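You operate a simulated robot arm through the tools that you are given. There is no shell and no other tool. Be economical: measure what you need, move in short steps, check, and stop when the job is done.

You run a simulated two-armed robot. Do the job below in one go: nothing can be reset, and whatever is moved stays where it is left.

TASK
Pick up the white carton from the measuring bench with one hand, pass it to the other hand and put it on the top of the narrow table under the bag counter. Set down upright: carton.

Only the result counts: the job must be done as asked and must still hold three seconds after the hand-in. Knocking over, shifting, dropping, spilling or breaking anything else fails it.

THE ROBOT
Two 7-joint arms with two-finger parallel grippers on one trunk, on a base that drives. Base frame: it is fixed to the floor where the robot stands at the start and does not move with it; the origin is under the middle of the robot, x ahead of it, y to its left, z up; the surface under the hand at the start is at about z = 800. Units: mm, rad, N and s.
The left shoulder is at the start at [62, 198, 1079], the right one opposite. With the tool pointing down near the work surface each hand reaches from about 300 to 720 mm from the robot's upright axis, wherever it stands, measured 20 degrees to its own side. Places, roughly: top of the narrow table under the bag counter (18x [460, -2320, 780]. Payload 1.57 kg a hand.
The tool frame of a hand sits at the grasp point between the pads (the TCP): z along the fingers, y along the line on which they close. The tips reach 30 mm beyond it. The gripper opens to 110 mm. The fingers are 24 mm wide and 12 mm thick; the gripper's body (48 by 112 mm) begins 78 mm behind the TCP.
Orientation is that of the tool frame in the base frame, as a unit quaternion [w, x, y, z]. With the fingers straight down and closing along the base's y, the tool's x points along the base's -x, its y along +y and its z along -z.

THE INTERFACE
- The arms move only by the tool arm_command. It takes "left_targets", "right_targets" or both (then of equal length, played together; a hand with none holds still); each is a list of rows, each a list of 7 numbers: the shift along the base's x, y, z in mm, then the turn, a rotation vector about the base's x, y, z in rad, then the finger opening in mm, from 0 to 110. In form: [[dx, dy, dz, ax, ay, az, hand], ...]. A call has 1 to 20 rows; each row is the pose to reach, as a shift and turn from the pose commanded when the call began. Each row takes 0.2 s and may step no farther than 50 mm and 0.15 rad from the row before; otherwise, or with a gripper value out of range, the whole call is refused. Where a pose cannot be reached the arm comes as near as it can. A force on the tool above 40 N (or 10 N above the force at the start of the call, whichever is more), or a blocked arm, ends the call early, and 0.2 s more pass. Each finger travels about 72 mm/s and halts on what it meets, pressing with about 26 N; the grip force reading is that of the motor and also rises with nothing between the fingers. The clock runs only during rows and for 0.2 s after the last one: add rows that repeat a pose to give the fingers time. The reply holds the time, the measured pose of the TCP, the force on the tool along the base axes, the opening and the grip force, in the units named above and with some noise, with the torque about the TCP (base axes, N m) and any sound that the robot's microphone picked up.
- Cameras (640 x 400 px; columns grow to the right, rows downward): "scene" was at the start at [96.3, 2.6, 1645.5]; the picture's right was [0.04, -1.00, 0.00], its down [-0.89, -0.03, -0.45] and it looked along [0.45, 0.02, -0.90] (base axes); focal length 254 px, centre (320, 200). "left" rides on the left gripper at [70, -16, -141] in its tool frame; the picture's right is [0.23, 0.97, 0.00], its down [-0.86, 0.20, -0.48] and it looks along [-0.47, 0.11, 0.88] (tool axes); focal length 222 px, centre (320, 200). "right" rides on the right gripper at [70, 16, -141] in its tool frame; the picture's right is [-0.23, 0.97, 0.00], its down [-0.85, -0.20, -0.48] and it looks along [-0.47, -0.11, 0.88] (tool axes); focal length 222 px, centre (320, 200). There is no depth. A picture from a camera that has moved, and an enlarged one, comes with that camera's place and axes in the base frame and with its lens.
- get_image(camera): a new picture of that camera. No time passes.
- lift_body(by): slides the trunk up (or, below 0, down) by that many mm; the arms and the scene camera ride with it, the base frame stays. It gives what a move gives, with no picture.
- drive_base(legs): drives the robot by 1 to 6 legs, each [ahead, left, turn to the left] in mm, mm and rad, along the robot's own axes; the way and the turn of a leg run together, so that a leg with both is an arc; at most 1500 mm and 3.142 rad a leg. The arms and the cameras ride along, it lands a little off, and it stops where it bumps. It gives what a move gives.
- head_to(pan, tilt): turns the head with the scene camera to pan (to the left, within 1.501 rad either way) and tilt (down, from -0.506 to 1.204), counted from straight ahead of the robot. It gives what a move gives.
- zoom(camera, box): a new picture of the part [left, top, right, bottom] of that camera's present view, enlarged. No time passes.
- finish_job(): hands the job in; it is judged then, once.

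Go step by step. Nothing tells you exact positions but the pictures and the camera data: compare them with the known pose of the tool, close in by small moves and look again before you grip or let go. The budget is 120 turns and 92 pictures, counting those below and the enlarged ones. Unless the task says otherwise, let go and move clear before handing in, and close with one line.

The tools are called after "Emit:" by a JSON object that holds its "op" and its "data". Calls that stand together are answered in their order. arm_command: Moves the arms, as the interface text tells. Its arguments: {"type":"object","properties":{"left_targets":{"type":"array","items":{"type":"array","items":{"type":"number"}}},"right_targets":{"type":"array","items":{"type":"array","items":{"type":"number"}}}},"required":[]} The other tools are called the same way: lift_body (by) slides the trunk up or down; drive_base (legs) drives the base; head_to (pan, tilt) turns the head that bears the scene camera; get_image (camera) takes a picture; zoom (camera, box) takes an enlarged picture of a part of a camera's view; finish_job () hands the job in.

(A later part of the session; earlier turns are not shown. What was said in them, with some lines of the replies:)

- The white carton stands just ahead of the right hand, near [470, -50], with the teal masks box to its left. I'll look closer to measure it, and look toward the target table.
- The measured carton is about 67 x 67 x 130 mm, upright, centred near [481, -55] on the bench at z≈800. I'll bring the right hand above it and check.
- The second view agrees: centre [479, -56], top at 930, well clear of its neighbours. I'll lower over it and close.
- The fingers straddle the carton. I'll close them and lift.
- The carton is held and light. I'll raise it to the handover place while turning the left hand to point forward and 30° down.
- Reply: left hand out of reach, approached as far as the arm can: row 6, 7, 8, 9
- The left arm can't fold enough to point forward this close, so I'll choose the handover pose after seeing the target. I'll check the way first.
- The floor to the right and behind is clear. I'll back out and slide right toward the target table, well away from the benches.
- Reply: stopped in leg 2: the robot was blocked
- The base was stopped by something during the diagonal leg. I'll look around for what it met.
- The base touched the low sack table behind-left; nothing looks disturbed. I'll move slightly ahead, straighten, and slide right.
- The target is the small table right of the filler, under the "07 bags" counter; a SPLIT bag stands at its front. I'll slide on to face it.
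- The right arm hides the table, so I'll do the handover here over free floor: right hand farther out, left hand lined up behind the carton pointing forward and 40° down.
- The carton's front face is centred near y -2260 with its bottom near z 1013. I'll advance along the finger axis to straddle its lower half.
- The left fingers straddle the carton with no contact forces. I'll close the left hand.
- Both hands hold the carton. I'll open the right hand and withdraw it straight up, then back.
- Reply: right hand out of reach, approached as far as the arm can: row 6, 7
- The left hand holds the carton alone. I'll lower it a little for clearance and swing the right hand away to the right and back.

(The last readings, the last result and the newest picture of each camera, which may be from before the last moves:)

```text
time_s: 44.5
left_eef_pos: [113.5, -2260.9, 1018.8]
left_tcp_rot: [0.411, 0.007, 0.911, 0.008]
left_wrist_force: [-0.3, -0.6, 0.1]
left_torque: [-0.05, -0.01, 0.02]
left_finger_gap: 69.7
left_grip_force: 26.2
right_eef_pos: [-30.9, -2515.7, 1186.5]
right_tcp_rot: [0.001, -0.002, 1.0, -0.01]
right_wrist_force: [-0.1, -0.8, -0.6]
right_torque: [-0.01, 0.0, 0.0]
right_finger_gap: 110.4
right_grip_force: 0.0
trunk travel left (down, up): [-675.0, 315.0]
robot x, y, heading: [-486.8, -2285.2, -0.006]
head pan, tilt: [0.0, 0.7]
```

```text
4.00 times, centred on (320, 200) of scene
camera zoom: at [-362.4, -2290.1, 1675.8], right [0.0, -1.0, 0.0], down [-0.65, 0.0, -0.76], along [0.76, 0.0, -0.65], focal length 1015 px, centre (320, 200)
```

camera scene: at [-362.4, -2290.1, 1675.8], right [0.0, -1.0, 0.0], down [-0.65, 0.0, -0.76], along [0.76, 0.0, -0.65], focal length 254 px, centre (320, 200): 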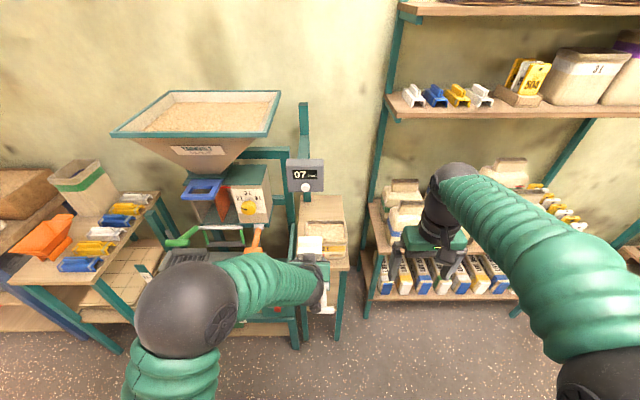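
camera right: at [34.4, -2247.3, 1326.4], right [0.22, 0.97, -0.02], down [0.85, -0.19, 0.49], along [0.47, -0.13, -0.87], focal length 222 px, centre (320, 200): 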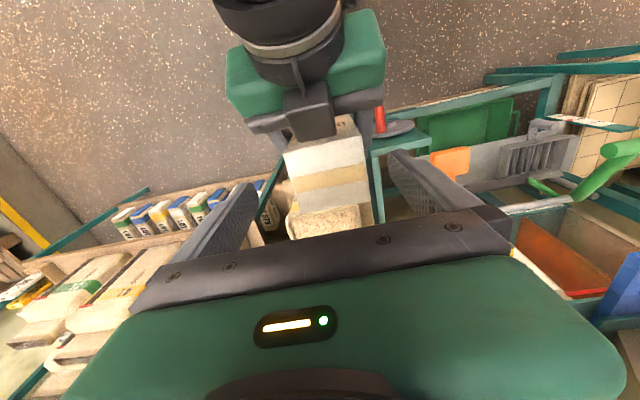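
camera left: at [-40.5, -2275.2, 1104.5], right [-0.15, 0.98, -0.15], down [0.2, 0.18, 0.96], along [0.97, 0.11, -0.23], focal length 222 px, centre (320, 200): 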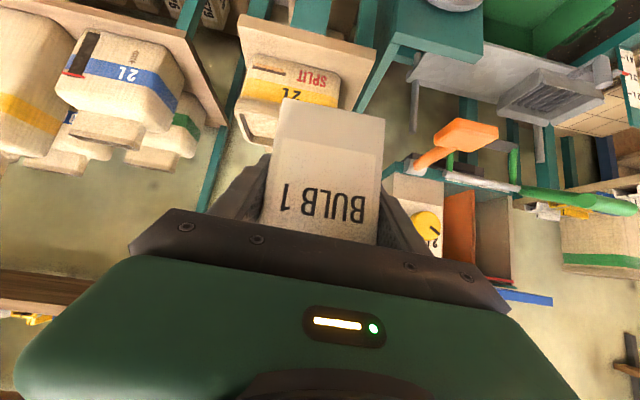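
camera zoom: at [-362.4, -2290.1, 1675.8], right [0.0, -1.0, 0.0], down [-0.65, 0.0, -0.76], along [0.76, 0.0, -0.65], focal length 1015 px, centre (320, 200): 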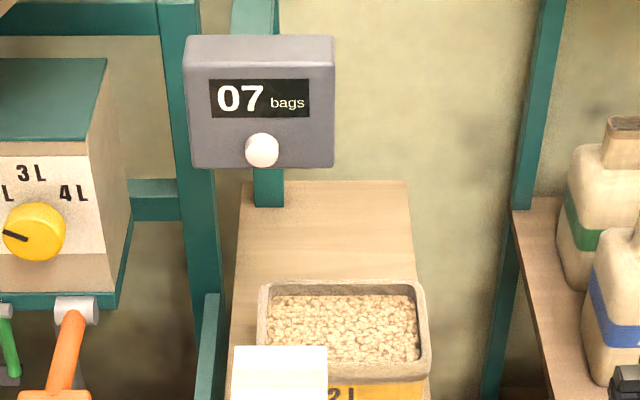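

The right hand is clear and the table's back half looks free behind the SPLIT bag. I'll slide right about 230 mm to get off the crank handle and to view the table from another angle.

Emit:
{"op": "drive_base", "data": {"legs": [[0, -230, 0]]}}

Emit:
{"op": "head_to", "data": {"pan": 0.3, "tilt": 0.6}}

Emit:
{"op": "get_image", "data": {"camera": "scene"}}

Emit:
{"op": "zoom", "data": {"camera": "scene", "box": [240, 130, 400, 230]}}

```text
time_s: 46.2
left_eef_pos: [110.6, -2484.2, 1021.3]
left_tcp_rot: [0.413, 0.007, 0.911, 0.004]
left_wrist_force: [-0.4, 1.1, 0.2]
left_torque: [-0.04, -0.02, -0.01]
left_finger_gap: 69.4
left_grip_force: 25.8
right_eef_pos: [-33.6, -2737.3, 1188.9]
right_tcp_rot: [0.002, 0.0, 1.0, -0.012]
right_wrist_force: [0.4, 0.5, 0.5]
right_torque: [-0.01, 0.01, 0.03]
right_finger_gap: 110.0
right_grip_force: 0.1
trunk travel left (down, up): [-675.0, 315.0]
robot x, y, heading: [-483.6, -2515.3, -0.008]
head pan, tilt: [0.0, 0.7]
```

```text
time_s: 47.0
left_eef_pos: [110.7, -2486.0, 1022.1]
left_tcp_rot: [0.413, 0.007, 0.911, 0.007]
left_wrist_force: [0.3, 0.5, 0.2]
left_torque: [0.01, -0.01, 0.03]
left_finger_gap: 69.6
left_grip_force: 26.0
right_eef_pos: [-35.1, -2741.4, 1188.4]
right_tcp_rot: [0.004, -0.001, 1.0, -0.012]
right_wrist_force: [0.4, -0.2, -0.7]
right_torque: [0.0, -0.01, -0.04]
right_finger_gap: 110.3
right_grip_force: 0.1
trunk travel left (down, up): [-675.0, 315.0]
robot x, y, heading: [-482.8, -2510.2, -0.006]
head pan, tilt: [0.3, 0.6]
```

```text
54 pictures are left
camera scene: at [-365.1, -2489.2, 1684.5], right [0.29, -0.96, 0.0], down [-0.54, -0.16, -0.82], along [0.79, 0.24, -0.57], focal length 254 px, centre (320, 200)
```

scene: 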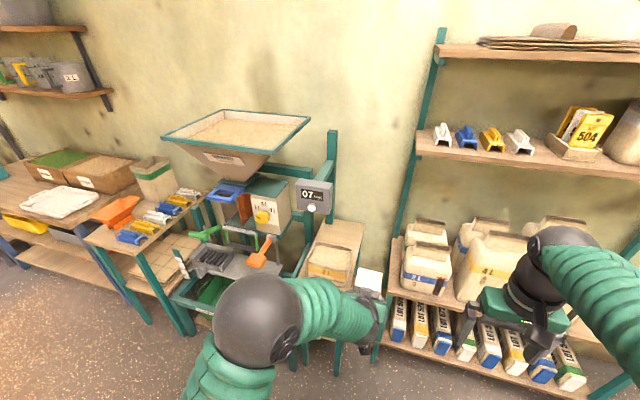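

```text
4.00 times, centred on (320, 180) of scene
camera zoom: at [-365.1, -2489.2, 1684.5], right [0.29, -0.96, 0.0], down [-0.54, -0.16, -0.82], along [0.79, 0.24, -0.57], focal length 1015 px, centre (320, 280)
```

zoom: 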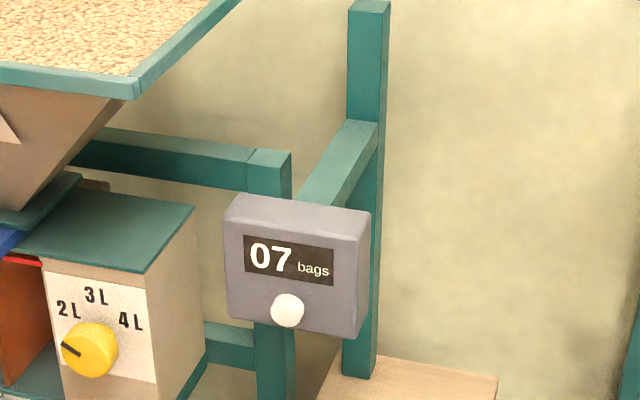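

Emit:
{"op": "zoom", "data": {"camera": "scene", "box": [280, 200, 440, 300]}}

```text
4.00 times, centred on (360, 250) of scene
camera zoom: at [-365.1, -2489.2, 1684.5], right [0.29, -0.96, 0.0], down [-0.54, -0.16, -0.82], along [0.79, 0.24, -0.57], focal length 1015 px, centre (160, 0)
```

zoom: 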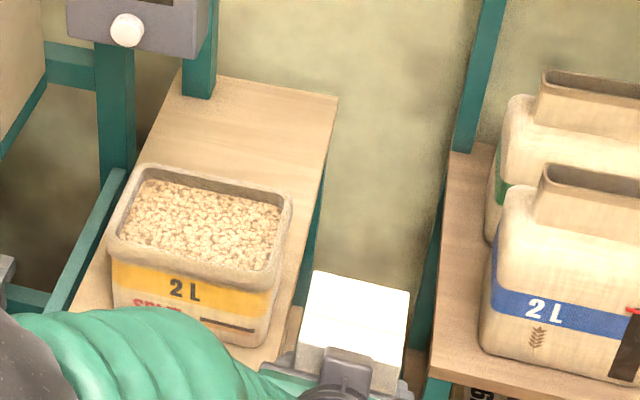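

Table measured: x 260–730, y -2185…-2408; the SPLIT bag reaches x≈420 and z≈920; counter at x 360–420, z≥1095, y>-2305. I'll aim for about [625, -2350], coming in from the front between bag and counter, so I'll back off, lower the trunk a little and stretch the left arm first.

Emit:
{"op": "drive_base", "data": {"legs": [[-250, -30, 0.006]]}}

Emit:
{"op": "lift_body", "data": {"by": -80}}

Emit:
{"op": "arm_command", "data": {"left_targets": [[20, 16, 12, 0, 0, 0, 50], [45, 33, 24, 0, 0, 0, 50], [70, 50, 36, 0, 0, 0, 50], [95, 70, 48, 0, 0, 0, 50], [120, 90, 60, 0, 0, 0, 50], [145, 110, 64, 0, 0, 0, 50], [170, 130, 64, 0, 0, 0, 50], [195, 150, 64, 0, 0, 0, 50], [220, 166, 64, 0, 0, 0, 50], [220, 166, 64, 0, 0, 0, 50]]}}

Emit:
{"op": "head_to", "data": {"pan": 0.2, "tilt": 0.6}}

Emit:
{"op": "get_image", "data": {"camera": "scene"}}

Emit:
{"op": "get_image", "data": {"camera": "left"}}

```text
time_s: 48.9
left_eef_pos: [-143.1, -2511.6, 1020.6]
left_tcp_rot: [0.412, 0.002, 0.911, 0.009]
left_wrist_force: [1.0, -0.1, 0.7]
left_torque: [-0.01, 0.0, 0.0]
left_finger_gap: 69.6
left_grip_force: 25.7
right_eef_pos: [-284.8, -2767.7, 1187.8]
right_tcp_rot: [0.004, -0.006, 1.0, -0.012]
right_wrist_force: [-0.3, 0.3, -1.1]
right_torque: [-0.01, 0.01, 0.0]
right_finger_gap: 110.2
right_grip_force: 0.1
trunk travel left (down, up): [-675.0, 315.0]
robot x, y, heading: [-739.8, -2546.9, 0.005]
head pan, tilt: [0.3, 0.6]
```

```text
time_s: 50.1
left_eef_pos: [-146.7, -2512.7, 942.9]
left_tcp_rot: [0.413, 0.003, 0.911, 0.009]
left_wrist_force: [-0.5, 0.5, 0.2]
left_torque: [-0.02, 0.04, 0.01]
left_finger_gap: 69.5
left_grip_force: 25.9
right_eef_pos: [-287.4, -2768.9, 1108.7]
right_tcp_rot: [0.005, -0.006, 1.0, -0.009]
right_wrist_force: [-0.5, 0.0, 0.6]
right_torque: [-0.03, 0.04, 0.01]
right_finger_gap: 110.1
right_grip_force: 0.1
trunk travel left (down, up): [-595.0, 395.0]
robot x, y, heading: [-741.1, -2547.1, 0.007]
head pan, tilt: [0.3, 0.6]
```

```text
time_s: 52.3
left_eef_pos: [72.3, -2347.6, 1007.8]
left_tcp_rot: [0.414, 0.002, 0.91, 0.009]
left_wrist_force: [-0.1, 0.1, -0.8]
left_torque: [-0.01, 0.01, 0.02]
left_finger_gap: 69.4
left_grip_force: 25.8
right_eef_pos: [-289.1, -2768.9, 1109.0]
right_tcp_rot: [0.004, -0.007, 1.0, -0.011]
right_wrist_force: [0.0, 0.8, -0.3]
right_torque: [0.02, 0.0, 0.0]
right_finger_gap: 110.2
right_grip_force: 0.0
trunk travel left (down, up): [-595.0, 395.0]
robot x, y, heading: [-734.9, -2543.0, 0.0]
head pan, tilt: [0.3, 0.6]
```

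```text
time_s: 52.9
left_eef_pos: [73.6, -2347.4, 1007.6]
left_tcp_rot: [0.414, 0.003, 0.91, 0.009]
left_wrist_force: [-1.0, -0.3, 0.0]
left_torque: [-0.04, 0.03, -0.03]
left_finger_gap: 69.6
left_grip_force: 25.9
right_eef_pos: [-288.4, -2767.7, 1108.3]
right_tcp_rot: [0.004, -0.006, 1.0, -0.01]
right_wrist_force: [-0.3, 0.9, 0.0]
right_torque: [-0.01, -0.05, 0.0]
right_finger_gap: 109.8
right_grip_force: 0.0
trunk travel left (down, up): [-595.0, 395.0]
robot x, y, heading: [-735.7, -2546.5, 0.006]
head pan, tilt: [0.201, 0.6]
```

```text
51 pictures are left
camera scene: at [-616.6, -2529.2, 1604.5], right [0.2, -0.98, 0.0], down [-0.56, -0.11, -0.82], along [0.81, 0.17, -0.57], focal length 254 px, centre (320, 200)
```

scene: 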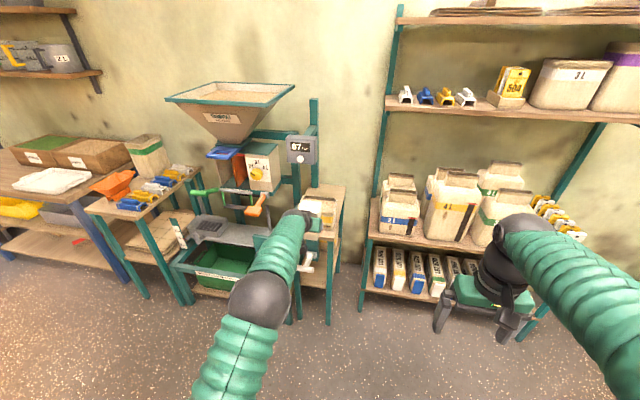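

```text
50 pictures are left
camera left: at [-78.4, -2364.1, 1048.1], right [-0.15, 0.98, -0.15], down [0.2, 0.18, 0.96], along [0.97, 0.12, -0.22], focal length 222 px, centre (320, 200)
```

left: 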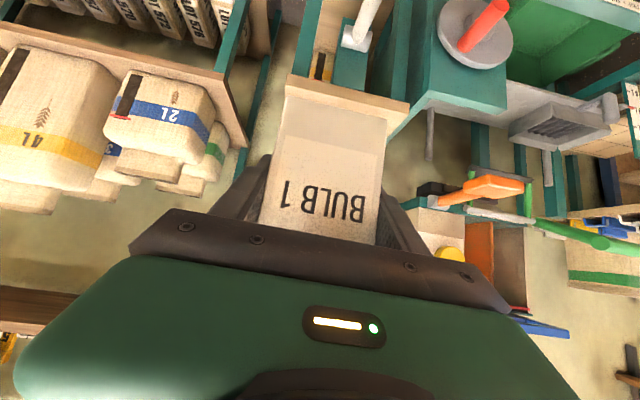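

The arm reaches well, but the elbow would hang near the bag. I'll raise the trunk, shift the base farther right so the arm comes in from the right of the counter, and tuck the right hand.

Emit:
{"op": "lift_body", "data": {"by": 140}}

Emit:
{"op": "arm_command", "data": {"left_targets": [[0, 14, -20, 0, 0, 0, 50], [0, 28, -40, 0, 0, 0, 50], [0, 42, -60, 0, 0, 0, 50], [0, 56, -80, 0, 0, 0, 50], [0, 70, -100, 0, 0, 0, 50], [0, 84, -120, 0, 0, 0, 50], [0, 100, -140, 0, 0, 0, 50], [0, 100, -140, 0, 0, 0, 50]], "right_targets": [[-20, 0, 0, 0, 0, 0, 110], [-40, 0, 0, 0, 0, 0, 110], [-60, 0, 0, 0, 0, 0, 110], [-80, 0, 0, 0, 0, 0, 110], [-100, 0, 0, 0, 0, 0, 110], [-120, 0, 0, 0, 0, 0, 110], [-120, 0, 0, 0, 0, 0, 110], [-120, 0, 0, 0, 0, 0, 110]]}}

Emit:
{"op": "drive_base", "data": {"legs": [[0, -100, -0.003]]}}

Emit:
{"op": "get_image", "data": {"camera": "scene"}}

```text
time_s: 54.6
left_eef_pos: [73.6, -2346.7, 1146.2]
left_tcp_rot: [0.412, 0.002, 0.911, 0.01]
left_wrist_force: [0.4, 0.3, -0.4]
left_torque: [0.01, 0.01, 0.01]
left_finger_gap: 69.7
left_grip_force: 25.9
right_eef_pos: [-288.1, -2768.7, 1248.5]
right_tcp_rot: [0.004, -0.007, 1.0, -0.012]
right_wrist_force: [0.2, 0.1, 0.0]
right_torque: [-0.02, 0.0, -0.01]
right_finger_gap: 110.1
right_grip_force: 0.0
trunk travel left (down, up): [-735.0, 255.0]
robot x, y, heading: [-736.5, -2543.2, 0.003]
head pan, tilt: [0.201, 0.6]
```

```text
time_s: 56.4
left_eef_pos: [73.0, -2245.3, 1008.3]
left_tcp_rot: [0.413, 0.003, 0.91, 0.009]
left_wrist_force: [1.4, 0.1, -1.3]
left_torque: [-0.01, -0.01, -0.03]
left_finger_gap: 69.8
left_grip_force: 26.1
right_eef_pos: [-407.6, -2767.1, 1248.7]
right_tcp_rot: [0.004, -0.006, 1.0, -0.011]
right_wrist_force: [-0.3, -0.3, -0.2]
right_torque: [0.02, -0.01, 0.02]
right_finger_gap: 110.0
right_grip_force: 0.1
trunk travel left (down, up): [-735.0, 255.0]
robot x, y, heading: [-734.7, -2548.7, 0.005]
head pan, tilt: [0.201, 0.6]
```

```text
time_s: 57.5
left_eef_pos: [72.9, -2311.9, 998.0]
left_tcp_rot: [0.413, -0.003, 0.911, -0.003]
left_wrist_force: [-0.7, 2.5, -1.3]
left_torque: [-0.07, -0.11, -0.09]
left_finger_gap: 69.6
left_grip_force: 25.7
right_eef_pos: [-407.6, -2827.7, 1254.2]
right_tcp_rot: [0.004, -0.006, 1.0, -0.024]
right_wrist_force: [0.0, -0.2, -0.4]
right_torque: [0.02, 0.03, -0.01]
right_finger_gap: 110.2
right_grip_force: 0.0
trunk travel left (down, up): [-735.0, 255.0]
robot x, y, heading: [-736.5, -2638.9, 0.001]
head pan, tilt: [0.201, 0.6]
```

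```text
49 pictures are left
camera scene: at [-616.1, -2575.4, 1743.4], right [0.2, -0.98, 0.03], down [-0.56, -0.14, -0.82], along [0.81, 0.15, -0.57], focal length 254 px, centre (320, 200)
```

scene: 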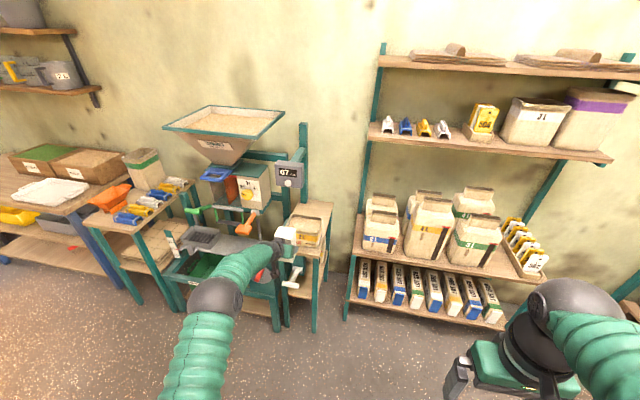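

The sway settles; the geometry suggests a straight arm at a slightly lower shoulder passes between bag and counter. I'll lower the trunk 60, keep the carton height, shift 40 right, and drive part way in.

Emit:
{"op": "lift_body", "data": {"by": -60}}

Emit:
{"op": "arm_command", "data": {"left_targets": [[0, 0, 20, 0, 0, 0, 50], [0, 0, 40, 0, 0, 0, 50], [0, 0, 60, 0, 0, 0, 50], [0, 0, 60, 0, 0, 0, 50]]}}

Emit:
{"op": "drive_base", "data": {"legs": [[0, -40, 0], [180, 0, 0]]}}

Emit:
{"op": "head_to", "data": {"pan": 0.35, "tilt": 0.7}}

Emit:
{"op": "get_image", "data": {"camera": "scene"}}

Emit:
{"op": "get_image", "data": {"camera": "left"}}

```text
time_s: 58.5
left_eef_pos: [70.9, -2334.9, 947.6]
left_tcp_rot: [0.413, 0.002, 0.911, 0.008]
left_wrist_force: [0.5, 0.5, -0.5]
left_torque: [0.02, 0.01, -0.03]
left_finger_gap: 69.5
left_grip_force: 25.7
right_eef_pos: [-410.8, -2857.0, 1190.3]
right_tcp_rot: [0.005, -0.006, 1.0, -0.012]
right_wrist_force: [0.6, 0.1, -0.3]
right_torque: [0.01, -0.02, 0.0]
right_finger_gap: 110.0
right_grip_force: 0.1
trunk travel left (down, up): [-675.0, 315.0]
robot x, y, heading: [-738.5, -2638.6, 0.0]
head pan, tilt: [0.201, 0.6]
```

```text
time_s: 59.5
left_eef_pos: [70.6, -2345.8, 1009.0]
left_tcp_rot: [0.414, 0.005, 0.91, 0.011]
left_wrist_force: [0.7, -0.7, -0.3]
left_torque: [0.04, 0.02, 0.01]
left_finger_gap: 69.4
left_grip_force: 26.0
right_eef_pos: [-410.1, -2869.5, 1186.5]
right_tcp_rot: [0.004, -0.005, 1.0, -0.007]
right_wrist_force: [-0.1, 0.4, 0.3]
right_torque: [-0.01, 0.02, -0.01]
right_finger_gap: 110.2
right_grip_force: 0.1
trunk travel left (down, up): [-675.0, 315.0]
robot x, y, heading: [-736.9, -2641.2, -0.002]
head pan, tilt: [0.201, 0.6]
```

```text
time_s: 61.5
left_eef_pos: [247.1, -2385.0, 1012.2]
left_tcp_rot: [0.414, 0.004, 0.91, 0.011]
left_wrist_force: [0.4, -0.4, -0.7]
left_torque: [0.04, 0.02, -0.01]
left_finger_gap: 69.5
left_grip_force: 26.2
right_eef_pos: [-234.2, -2908.2, 1188.5]
right_tcp_rot: [0.007, -0.005, 1.0, -0.009]
right_wrist_force: [0.8, -0.4, -0.1]
right_torque: [-0.01, 0.01, 0.02]
right_finger_gap: 110.1
right_grip_force: 0.1
trunk travel left (down, up): [-675.0, 315.0]
robot x, y, heading: [-554.9, -2681.9, 0.002]
head pan, tilt: [0.201, 0.6]
```

```text
time_s: 62.2
left_eef_pos: [249.2, -2380.4, 1008.8]
left_tcp_rot: [0.415, 0.002, 0.91, 0.01]
left_wrist_force: [-0.4, -1.1, -2.0]
left_torque: [0.04, -0.01, -0.01]
left_finger_gap: 69.7
left_grip_force: 26.2
right_eef_pos: [-233.3, -2903.4, 1189.8]
right_tcp_rot: [0.005, -0.005, 1.0, -0.011]
right_wrist_force: [0.4, -0.5, 0.2]
right_torque: [-0.01, 0.02, -0.02]
right_finger_gap: 110.0
right_grip_force: 0.0
trunk travel left (down, up): [-675.0, 315.0]
robot x, y, heading: [-558.4, -2679.6, 0.005]
head pan, tilt: [0.351, 0.7]
```

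```text
48 pictures are left
camera scene: at [-445.2, -2652.2, 1676.0], right [0.34, -0.94, 0.0], down [-0.61, -0.22, -0.76], along [0.72, 0.26, -0.65], focal length 254 px, centre (320, 200)
```

scene: 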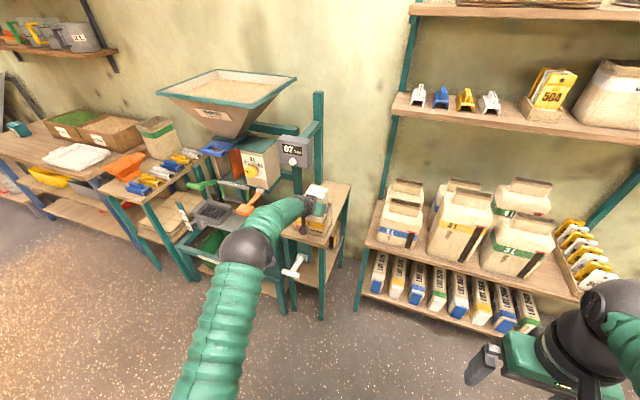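

```text
47 pictures are left
camera left: at [97.7, -2398.0, 1049.8], right [-0.15, 0.98, -0.15], down [0.2, 0.18, 0.96], along [0.97, 0.12, -0.22], focal length 222 px, centre (320, 200)
```

left: 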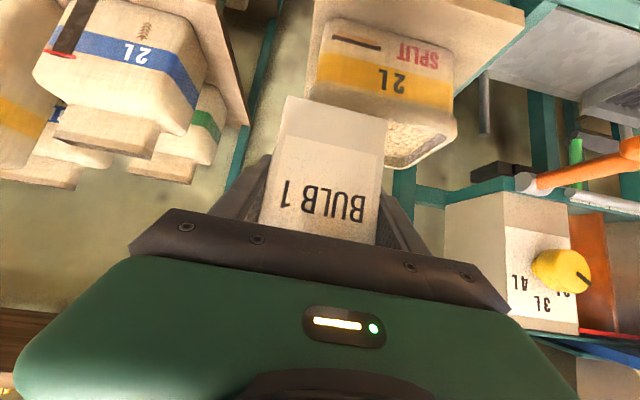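

The carton rides about 45 mm above the bag rim and right of the counter. I'll shift 20 more right and continue in, checking midway.

Emit:
{"op": "drive_base", "data": {"legs": [[0, -25, -0.004], [200, 0, 0]]}}

Emit:
{"op": "get_image", "data": {"camera": "scene"}}

Emit:
{"op": "get_image", "data": {"camera": "left"}}

```text
time_s: 64.2
left_eef_pos: [447.5, -2406.9, 1009.2]
left_tcp_rot: [0.415, 0.004, 0.91, 0.008]
left_wrist_force: [-0.7, 0.1, -1.2]
left_torque: [0.04, 0.0, 0.01]
left_finger_gap: 69.3
left_grip_force: 25.9
right_eef_pos: [-36.9, -2928.5, 1190.1]
right_tcp_rot: [0.007, -0.003, 1.0, -0.011]
right_wrist_force: [0.4, -0.1, 0.6]
right_torque: [0.02, 0.01, -0.01]
right_finger_gap: 110.2
right_grip_force: 0.1
trunk travel left (down, up): [-675.0, 315.0]
robot x, y, heading: [-361.9, -2707.7, 0.001]
head pan, tilt: [0.351, 0.7]
```

```text
46 pictures are left
camera scene: at [-250.6, -2674.0, 1676.2], right [0.34, -0.94, 0.0], down [-0.6, -0.22, -0.77], along [0.72, 0.26, -0.64], focal length 254 px, centre (320, 200)
```

scene: 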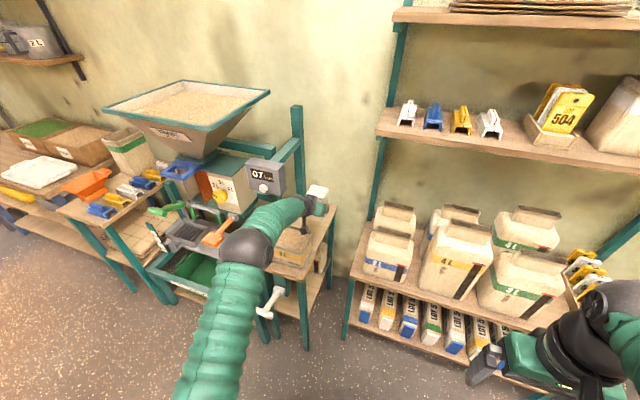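

```text
45 pictures are left
camera left: at [294.7, -2423.4, 1051.3], right [-0.15, 0.98, -0.15], down [0.2, 0.18, 0.96], along [0.97, 0.11, -0.22], focal length 222 px, centre (320, 200)
```

left: 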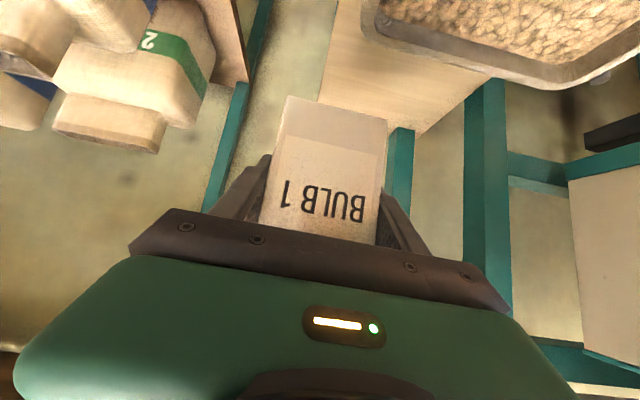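

Lateral clearance to the counter is good (~45 mm). I'll go the last 160 mm.

Emit:
{"op": "drive_base", "data": {"legs": [[163, 0, 0]]}}

Emit:
{"op": "get_image", "data": {"camera": "scene"}}

Emit:
{"op": "get_image", "data": {"camera": "left"}}

```text
time_s: 65.7
left_eef_pos: [610.7, -2407.7, 1009.9]
left_tcp_rot: [0.415, 0.004, 0.91, 0.008]
left_wrist_force: [-0.2, 0.4, 0.0]
left_torque: [-0.05, 0.01, -0.02]
left_finger_gap: 69.4
left_grip_force: 26.5
right_eef_pos: [127.6, -2928.1, 1190.6]
right_tcp_rot: [0.007, -0.002, 1.0, -0.013]
right_wrist_force: [0.3, 0.1, -0.2]
right_torque: [-0.05, -0.01, 0.02]
right_finger_gap: 110.0
right_grip_force: 0.1
trunk travel left (down, up): [-675.0, 315.0]
robot x, y, heading: [-201.5, -2702.1, -0.006]
head pan, tilt: [0.351, 0.7]
```

```text
44 pictures are left
camera scene: at [-85.1, -2671.8, 1676.1], right [0.34, -0.94, 0.0], down [-0.61, -0.22, -0.76], along [0.72, 0.26, -0.64], focal length 254 px, centre (320, 200)
```

scene: 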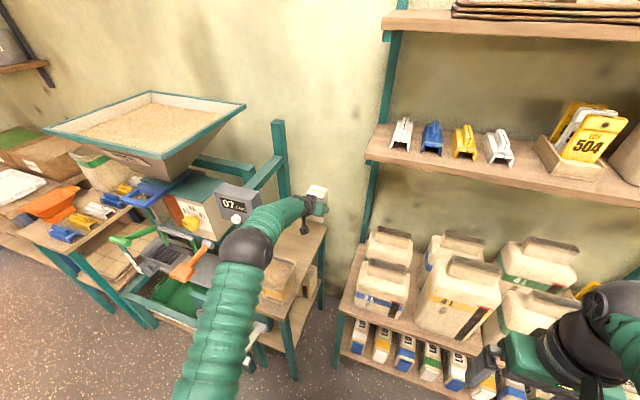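

```text
43 pictures are left
camera left: at [459.9, -2423.3, 1051.0], right [-0.15, 0.98, -0.15], down [0.2, 0.18, 0.96], along [0.97, 0.11, -0.22], focal length 222 px, centre (320, 200)
```

left: 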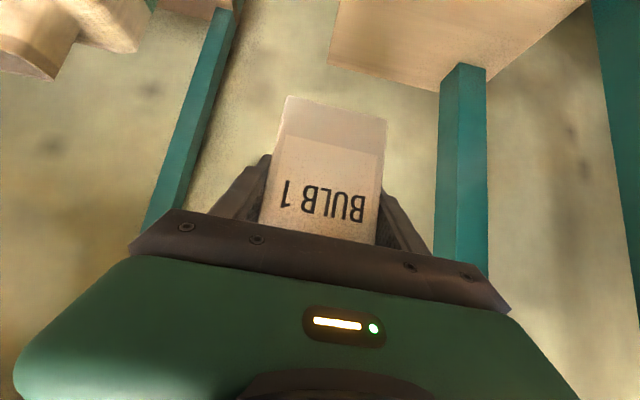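

The carton is over the table's back right. I'll lower it most of the way.

Emit:
{"op": "arm_command", "data": {"left_targets": [[0, 5, -25, 0, 0, 0, 50], [0, 10, -50, 0, 0, 0, 50], [0, 15, -75, 0, 0, 0, 50], [0, 20, -100, 0, 0, 0, 50], [0, 30, -120, 0, 0, 0, 50], [0, 40, -130, 0, 0, 0, 50], [0, 40, -130, 0, 0, 0, 50]]}}

Emit:
{"op": "zoom", "data": {"camera": "scene", "box": [200, 150, 360, 250]}}

Emit:
{"op": "get_image", "data": {"camera": "left"}}

```text
time_s: 67.3
left_eef_pos: [612.7, -2369.1, 879.8]
left_tcp_rot: [0.415, 0.005, 0.91, 0.009]
left_wrist_force: [0.7, -0.6, -0.7]
left_torque: [-0.02, 0.03, 0.01]
left_finger_gap: 69.5
left_grip_force: 26.0
right_eef_pos: [128.2, -2929.4, 1189.4]
right_tcp_rot: [0.007, -0.002, 1.0, -0.01]
right_wrist_force: [0.3, 1.1, 1.1]
right_torque: [-0.02, 0.01, 0.0]
right_finger_gap: 109.7
right_grip_force: 0.1
trunk travel left (down, up): [-675.0, 315.0]
robot x, y, heading: [-192.6, -2705.3, -0.006]
head pan, tilt: [0.351, 0.7]
```

```text
4.00 times, centred on (280, 200) of scene
camera zoom: at [-81.4, -2675.4, 1675.9], right [0.34, -0.94, 0.0], down [-0.61, -0.22, -0.76], along [0.72, 0.26, -0.65], focal length 1015 px, centre (480, 200)
```

zoom: 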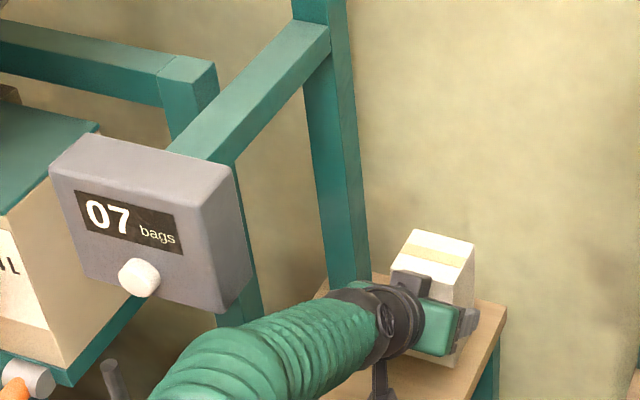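

```text
41 pictures are left
camera left: at [461.5, -2385.8, 920.8], right [-0.15, 0.98, -0.15], down [0.2, 0.18, 0.96], along [0.97, 0.11, -0.22], focal length 222 px, centre (320, 200)
```

left: 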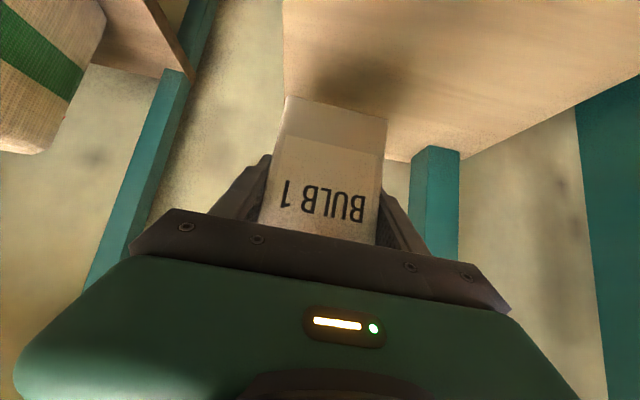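

Clear all round. I'll shift to y ≈ -2348 and lower to just above the table.

Emit:
{"op": "arm_command", "data": {"left_targets": [[0, 10, -12, 0, 0, 0, 50], [0, 20, -24, 0, 0, 0, 50], [0, 21, -34, 0, 0, 0, 50], [0, 21, -42, 0, 0, 0, 50], [0, 21, -42, 0, 0, 0, 50]]}}

Emit:
{"op": "get_image", "data": {"camera": "left"}}

Emit:
{"op": "zoom", "data": {"camera": "scene", "box": [240, 190, 340, 252]}}

```text
time_s: 68.5
left_eef_pos: [611.7, -2347.4, 837.9]
left_tcp_rot: [0.415, 0.004, 0.91, 0.009]
left_wrist_force: [0.5, 0.1, -1.7]
left_torque: [-0.04, 0.03, 0.0]
left_finger_gap: 69.8
left_grip_force: 26.5
right_eef_pos: [129.0, -2930.5, 1190.3]
right_tcp_rot: [0.006, -0.003, 1.0, -0.01]
right_wrist_force: [0.5, 1.1, 0.2]
right_torque: [0.01, 0.0, -0.03]
right_finger_gap: 109.9
right_grip_force: 0.0
trunk travel left (down, up): [-675.0, 315.0]
robot x, y, heading: [-194.1, -2706.7, -0.007]
head pan, tilt: [0.351, 0.7]
```

```text
40 pictures are left
camera left: at [461.0, -2364.2, 878.5], right [-0.15, 0.98, -0.15], down [0.2, 0.18, 0.96], along [0.97, 0.11, -0.22], focal length 222 px, centre (320, 200)
```

left: 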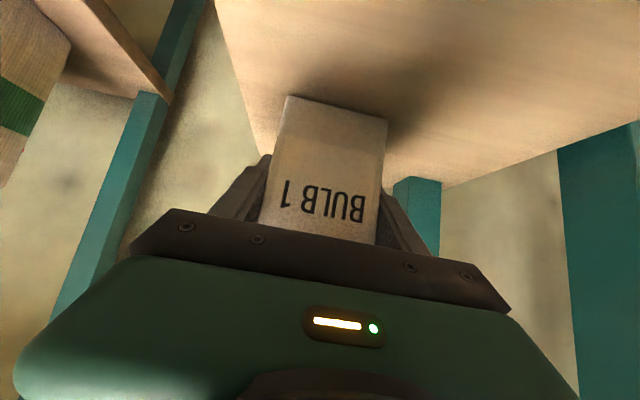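

```text
6.40 times, centred on (290, 221) of scene
camera zoom: at [-81.3, -2675.4, 1675.9], right [0.34, -0.94, 0.0], down [-0.61, -0.22, -0.76], along [0.72, 0.26, -0.65], focal length 1624 px, centre (512, 66)
```

zoom: 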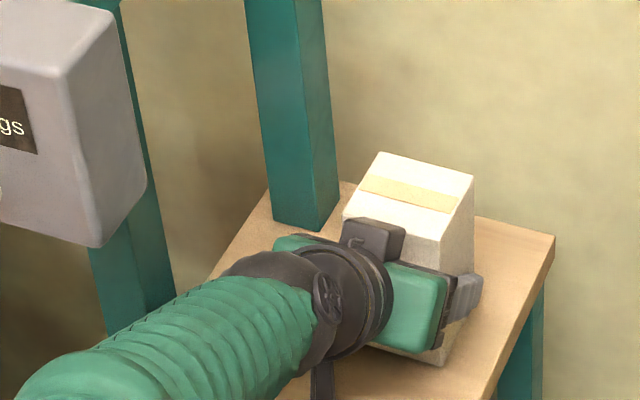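

Emit:
{"op": "arm_command", "data": {"left_targets": [[0, 0, -2, 0, 0, 0, 50], [0, 0, -4, 0, 0, 0, 50], [0, 0, -6, 0, 0, 0, 50], [0, 0, -6, 0, 0, 0, 50]]}}

```text
time_s: 69.5
left_eef_pos: [613.2, -2346.9, 834.1]
left_tcp_rot: [0.417, 0.005, 0.909, 0.009]
left_wrist_force: [3.4, 1.4, 10.4]
left_torque: [-0.31, 0.1, 0.11]
left_finger_gap: 69.5
left_grip_force: 25.8
right_eef_pos: [126.9, -2930.8, 1189.3]
right_tcp_rot: [0.007, -0.003, 1.0, -0.01]
right_wrist_force: [0.5, 0.9, 0.6]
right_torque: [0.01, 0.0, 0.02]
right_finger_gap: 110.2
right_grip_force: 0.0
trunk travel left (down, up): [-675.0, 315.0]
robot x, y, heading: [-194.1, -2707.2, -0.005]
head pan, tilt: [0.351, 0.7]
```

Contact at about 10 N: the carton stands on the table. I'll ease off slightly and open the left hand.

Emit:
{"op": "arm_command", "data": {"left_targets": [[0, 0, 2, 0, 0, 0, 50], [0, 0, 2, 0, 0, 0, 65], [0, 0, 2, 0, 0, 0, 75], [0, 0, 2, 0, 0, 0, 90], [0, 0, 2, 0, 0, 0, 110], [0, 0, 2, 0, 0, 0, 110], [0, 0, 2, 0, 0, 0, 110]]}}

Emit:
{"op": "get_image", "data": {"camera": "left"}}

Emit:
{"op": "zoom", "data": {"camera": "scene", "box": [220, 180, 348, 260]}}

```text
time_s: 71.1
left_eef_pos: [612.8, -2348.4, 833.0]
left_tcp_rot: [0.414, 0.004, 0.91, 0.008]
left_wrist_force: [0.0, 0.3, -0.6]
left_torque: [0.04, 0.02, 0.0]
left_finger_gap: 110.0
left_grip_force: 0.1
right_eef_pos: [128.4, -2931.0, 1189.7]
right_tcp_rot: [0.006, -0.002, 1.0, -0.011]
right_wrist_force: [-1.0, 0.1, 1.1]
right_torque: [-0.01, -0.01, 0.02]
right_finger_gap: 110.1
right_grip_force: 0.1
trunk travel left (down, up): [-675.0, 315.0]
robot x, y, heading: [-191.9, -2706.4, -0.005]
head pan, tilt: [0.351, 0.7]
```

```text
38 pictures are left
camera left: at [461.4, -2364.9, 874.7], right [-0.15, 0.98, -0.15], down [0.2, 0.18, 0.96], along [0.97, 0.11, -0.22], focal length 222 px, centre (320, 200)
```

left: 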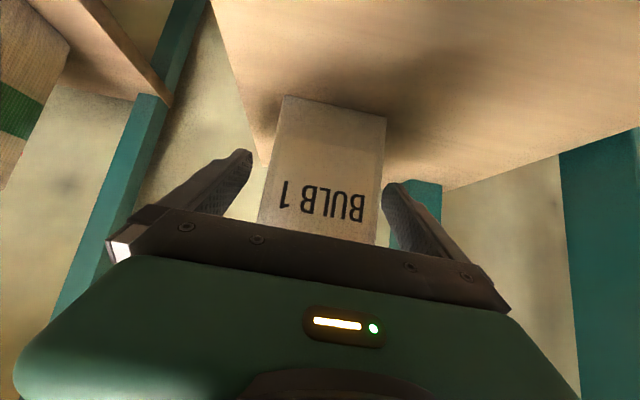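

```text
5.00 times, centred on (284, 220) of scene
camera zoom: at [-81.7, -2675.6, 1675.9], right [0.34, -0.94, 0.0], down [-0.61, -0.22, -0.76], along [0.72, 0.26, -0.65], focal length 1269 px, centre (500, 100)
```

zoom: 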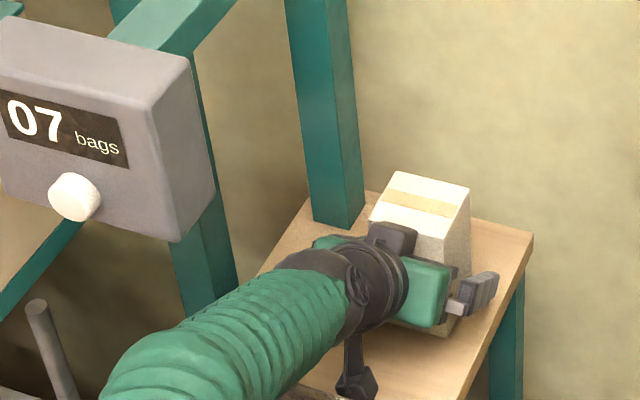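

The carton stands free. I'll raise the hand in stages, slightly back and right, watching the bag and the counter.

Emit:
{"op": "arm_command", "data": {"left_targets": [[-6, -4, 6, 0, 0, 0, 110], [-12, -8, 20, 0, 0, 0, 110], [-14, -10, 40, 0, 0, 0, 110], [-15, -12, 60, 0, 0, 0, 110], [-15, -12, 75, 0, 0, 0, 110], [-15, -12, 75, 0, 0, 0, 110]]}}

Emit:
{"op": "get_image", "data": {"camera": "left"}}

Emit:
{"op": "zoom", "data": {"camera": "scene", "box": [220, 170, 348, 250]}}

```text
time_s: 72.5
left_eef_pos: [597.1, -2360.2, 908.9]
left_tcp_rot: [0.414, 0.005, 0.91, 0.008]
left_wrist_force: [0.2, -0.1, -0.2]
left_torque: [0.0, 0.01, -0.03]
left_finger_gap: 110.0
left_grip_force: 0.0
right_eef_pos: [128.7, -2929.2, 1188.9]
right_tcp_rot: [0.006, -0.002, 1.0, -0.01]
right_wrist_force: [-0.5, -0.4, -0.4]
right_torque: [0.03, -0.02, 0.0]
right_finger_gap: 109.8
right_grip_force: 0.0
trunk travel left (down, up): [-675.0, 315.0]
robot x, y, heading: [-197.8, -2707.2, -0.006]
head pan, tilt: [0.351, 0.7]
```

```text
36 pictures are left
camera left: at [445.3, -2376.3, 949.6], right [-0.15, 0.98, -0.15], down [0.2, 0.18, 0.96], along [0.97, 0.11, -0.22], focal length 222 px, centre (320, 200)
```

left: 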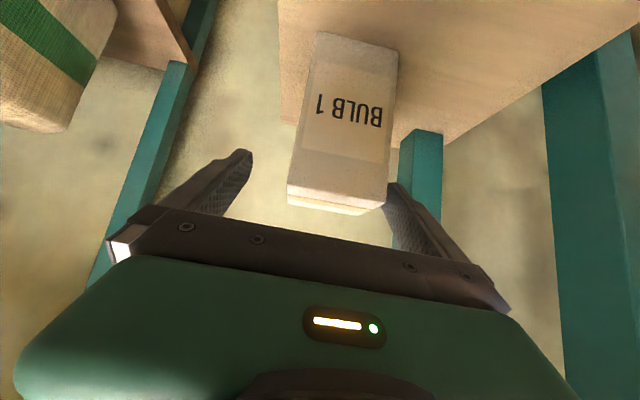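

```text
5.00 times, centred on (284, 210) of scene
camera zoom: at [-81.1, -2675.6, 1675.9], right [0.34, -0.94, 0.0], down [-0.61, -0.22, -0.76], along [0.72, 0.26, -0.65], focal length 1269 px, centre (500, 150)
```

zoom: 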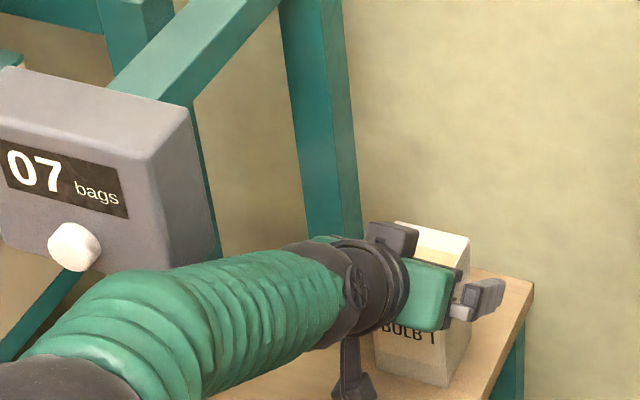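

Emit:
{"op": "arm_command", "data": {"left_targets": [[-15, -1, 4, 0, 0, 0, 110], [-30, -2, 8, 0, 0, 0, 110], [-48, -3, 12, 0, 0, 0, 110], [-50, -20, 15, 0, 0, 0, 110], [-50, -40, 22, 0, 0, 0, 110], [-50, -58, 40, 0, 0, 0, 110], [-50, -58, 60, 0, 0, 0, 110], [-50, -58, 60, 0, 0, 0, 110]]}}

Emit:
{"op": "get_image", "data": {"camera": "left"}}

Emit:
{"op": "zoom", "data": {"camera": "scene", "box": [200, 160, 360, 260]}}

```text
time_s: 74.3
left_eef_pos: [547.1, -2417.9, 969.3]
left_tcp_rot: [0.414, 0.004, 0.91, 0.008]
left_wrist_force: [-0.4, -0.2, -0.8]
left_torque: [-0.01, 0.0, -0.01]
left_finger_gap: 110.1
left_grip_force: 0.0
right_eef_pos: [128.2, -2929.6, 1189.2]
right_tcp_rot: [0.007, -0.003, 1.0, -0.011]
right_wrist_force: [-1.0, -0.1, -0.4]
right_torque: [0.06, -0.01, 0.0]
right_finger_gap: 110.1
right_grip_force: 0.0
trunk travel left (down, up): [-675.0, 315.0]
robot x, y, heading: [-197.1, -2703.1, -0.007]
head pan, tilt: [0.351, 0.7]
```

```text
34 pictures are left
camera left: at [395.8, -2434.5, 1011.0], right [-0.15, 0.98, -0.15], down [0.2, 0.18, 0.96], along [0.97, 0.11, -0.22], focal length 222 px, centre (320, 200)
```

left: 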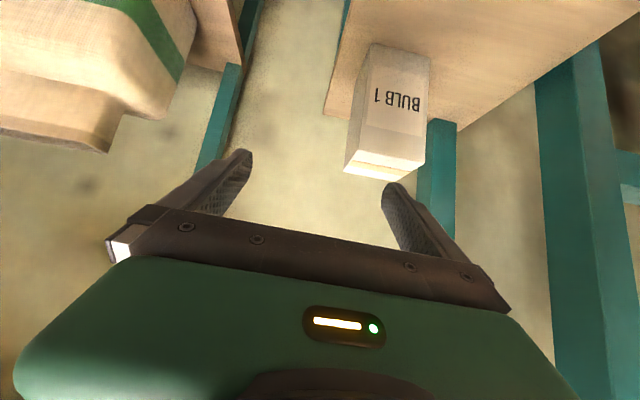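

```text
4.00 times, centred on (280, 210) of scene
camera zoom: at [-81.3, -2675.7, 1675.9], right [0.34, -0.94, 0.0], down [-0.61, -0.22, -0.76], along [0.72, 0.26, -0.65], focal length 1015 px, centre (480, 160)
```

zoom: 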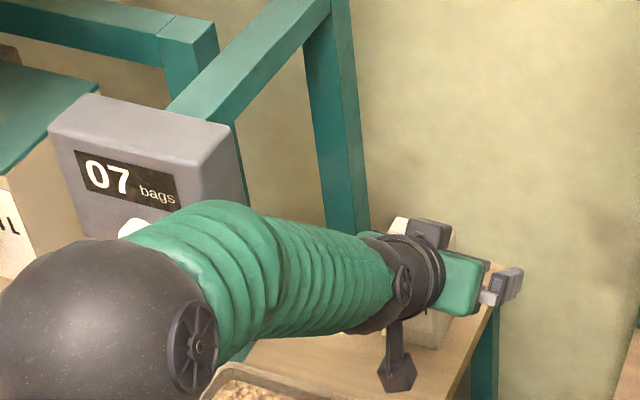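

The hand is clear of the carton, which stands upright. I'll back the base out and take a last look.

Emit:
{"op": "drive_base", "data": {"legs": [[-150, -10, 0], [-300, 0, 0]]}}

Emit:
{"op": "get_image", "data": {"camera": "scene"}}

Emit:
{"op": "zoom", "data": {"camera": "scene", "box": [220, 100, 420, 225]}}

```text
time_s: 77.3
left_eef_pos: [98.2, -2427.1, 968.4]
left_tcp_rot: [0.414, 0.007, 0.91, 0.008]
left_wrist_force: [0.4, -0.1, -0.9]
left_torque: [0.01, 0.03, 0.0]
left_finger_gap: 110.0
left_grip_force: 0.0
right_eef_pos: [-323.0, -2938.8, 1189.4]
right_tcp_rot: [0.006, -0.001, 1.0, -0.011]
right_wrist_force: [0.5, 0.0, -0.8]
right_torque: [-0.02, 0.01, 0.0]
right_finger_gap: 110.1
right_grip_force: 0.0
trunk travel left (down, up): [-675.0, 315.0]
robot x, y, heading: [-645.9, -2715.2, -0.007]
head pan, tilt: [0.351, 0.7]
```

```text
32 pictures are left
camera scene: at [-530.1, -2682.9, 1675.7], right [0.34, -0.94, 0.0], down [-0.61, -0.22, -0.76], along [0.72, 0.26, -0.65], focal length 254 px, centre (320, 200)
```

scene: 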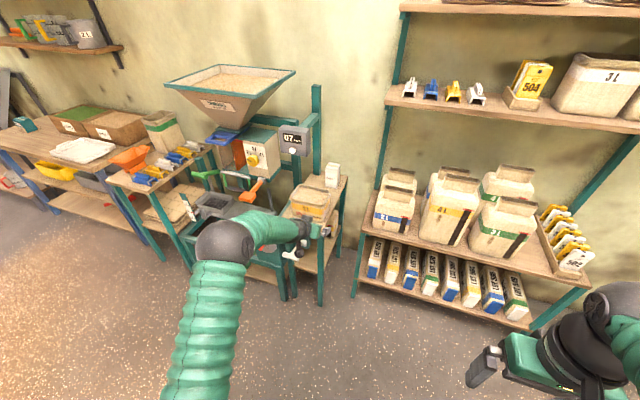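

```text
3.20 times, centred on (320, 162) of scene
camera zoom: at [-530.1, -2682.9, 1675.7], right [0.34, -0.94, 0.0], down [-0.61, -0.22, -0.76], along [0.72, 0.26, -0.65], focal length 812 px, centre (320, 320)
```

zoom: 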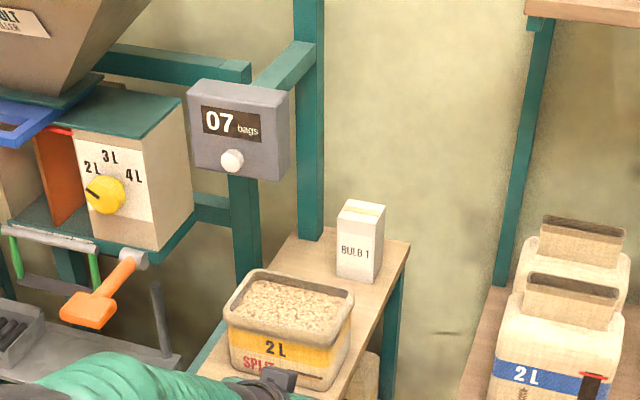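

The BULB 1 carton stands upright on the narrow table behind the SPLIT bag. Both hands are empty and clear, so I'm handing the job in.

Emit:
{"op": "finish_job", "data": {}}

```text
The job is handed in.
```

The white carton went from the right hand to the left and now stands upright on the narrow table under the bag counter. The base bumped the low sack table once while driving, but nothing looked moved.
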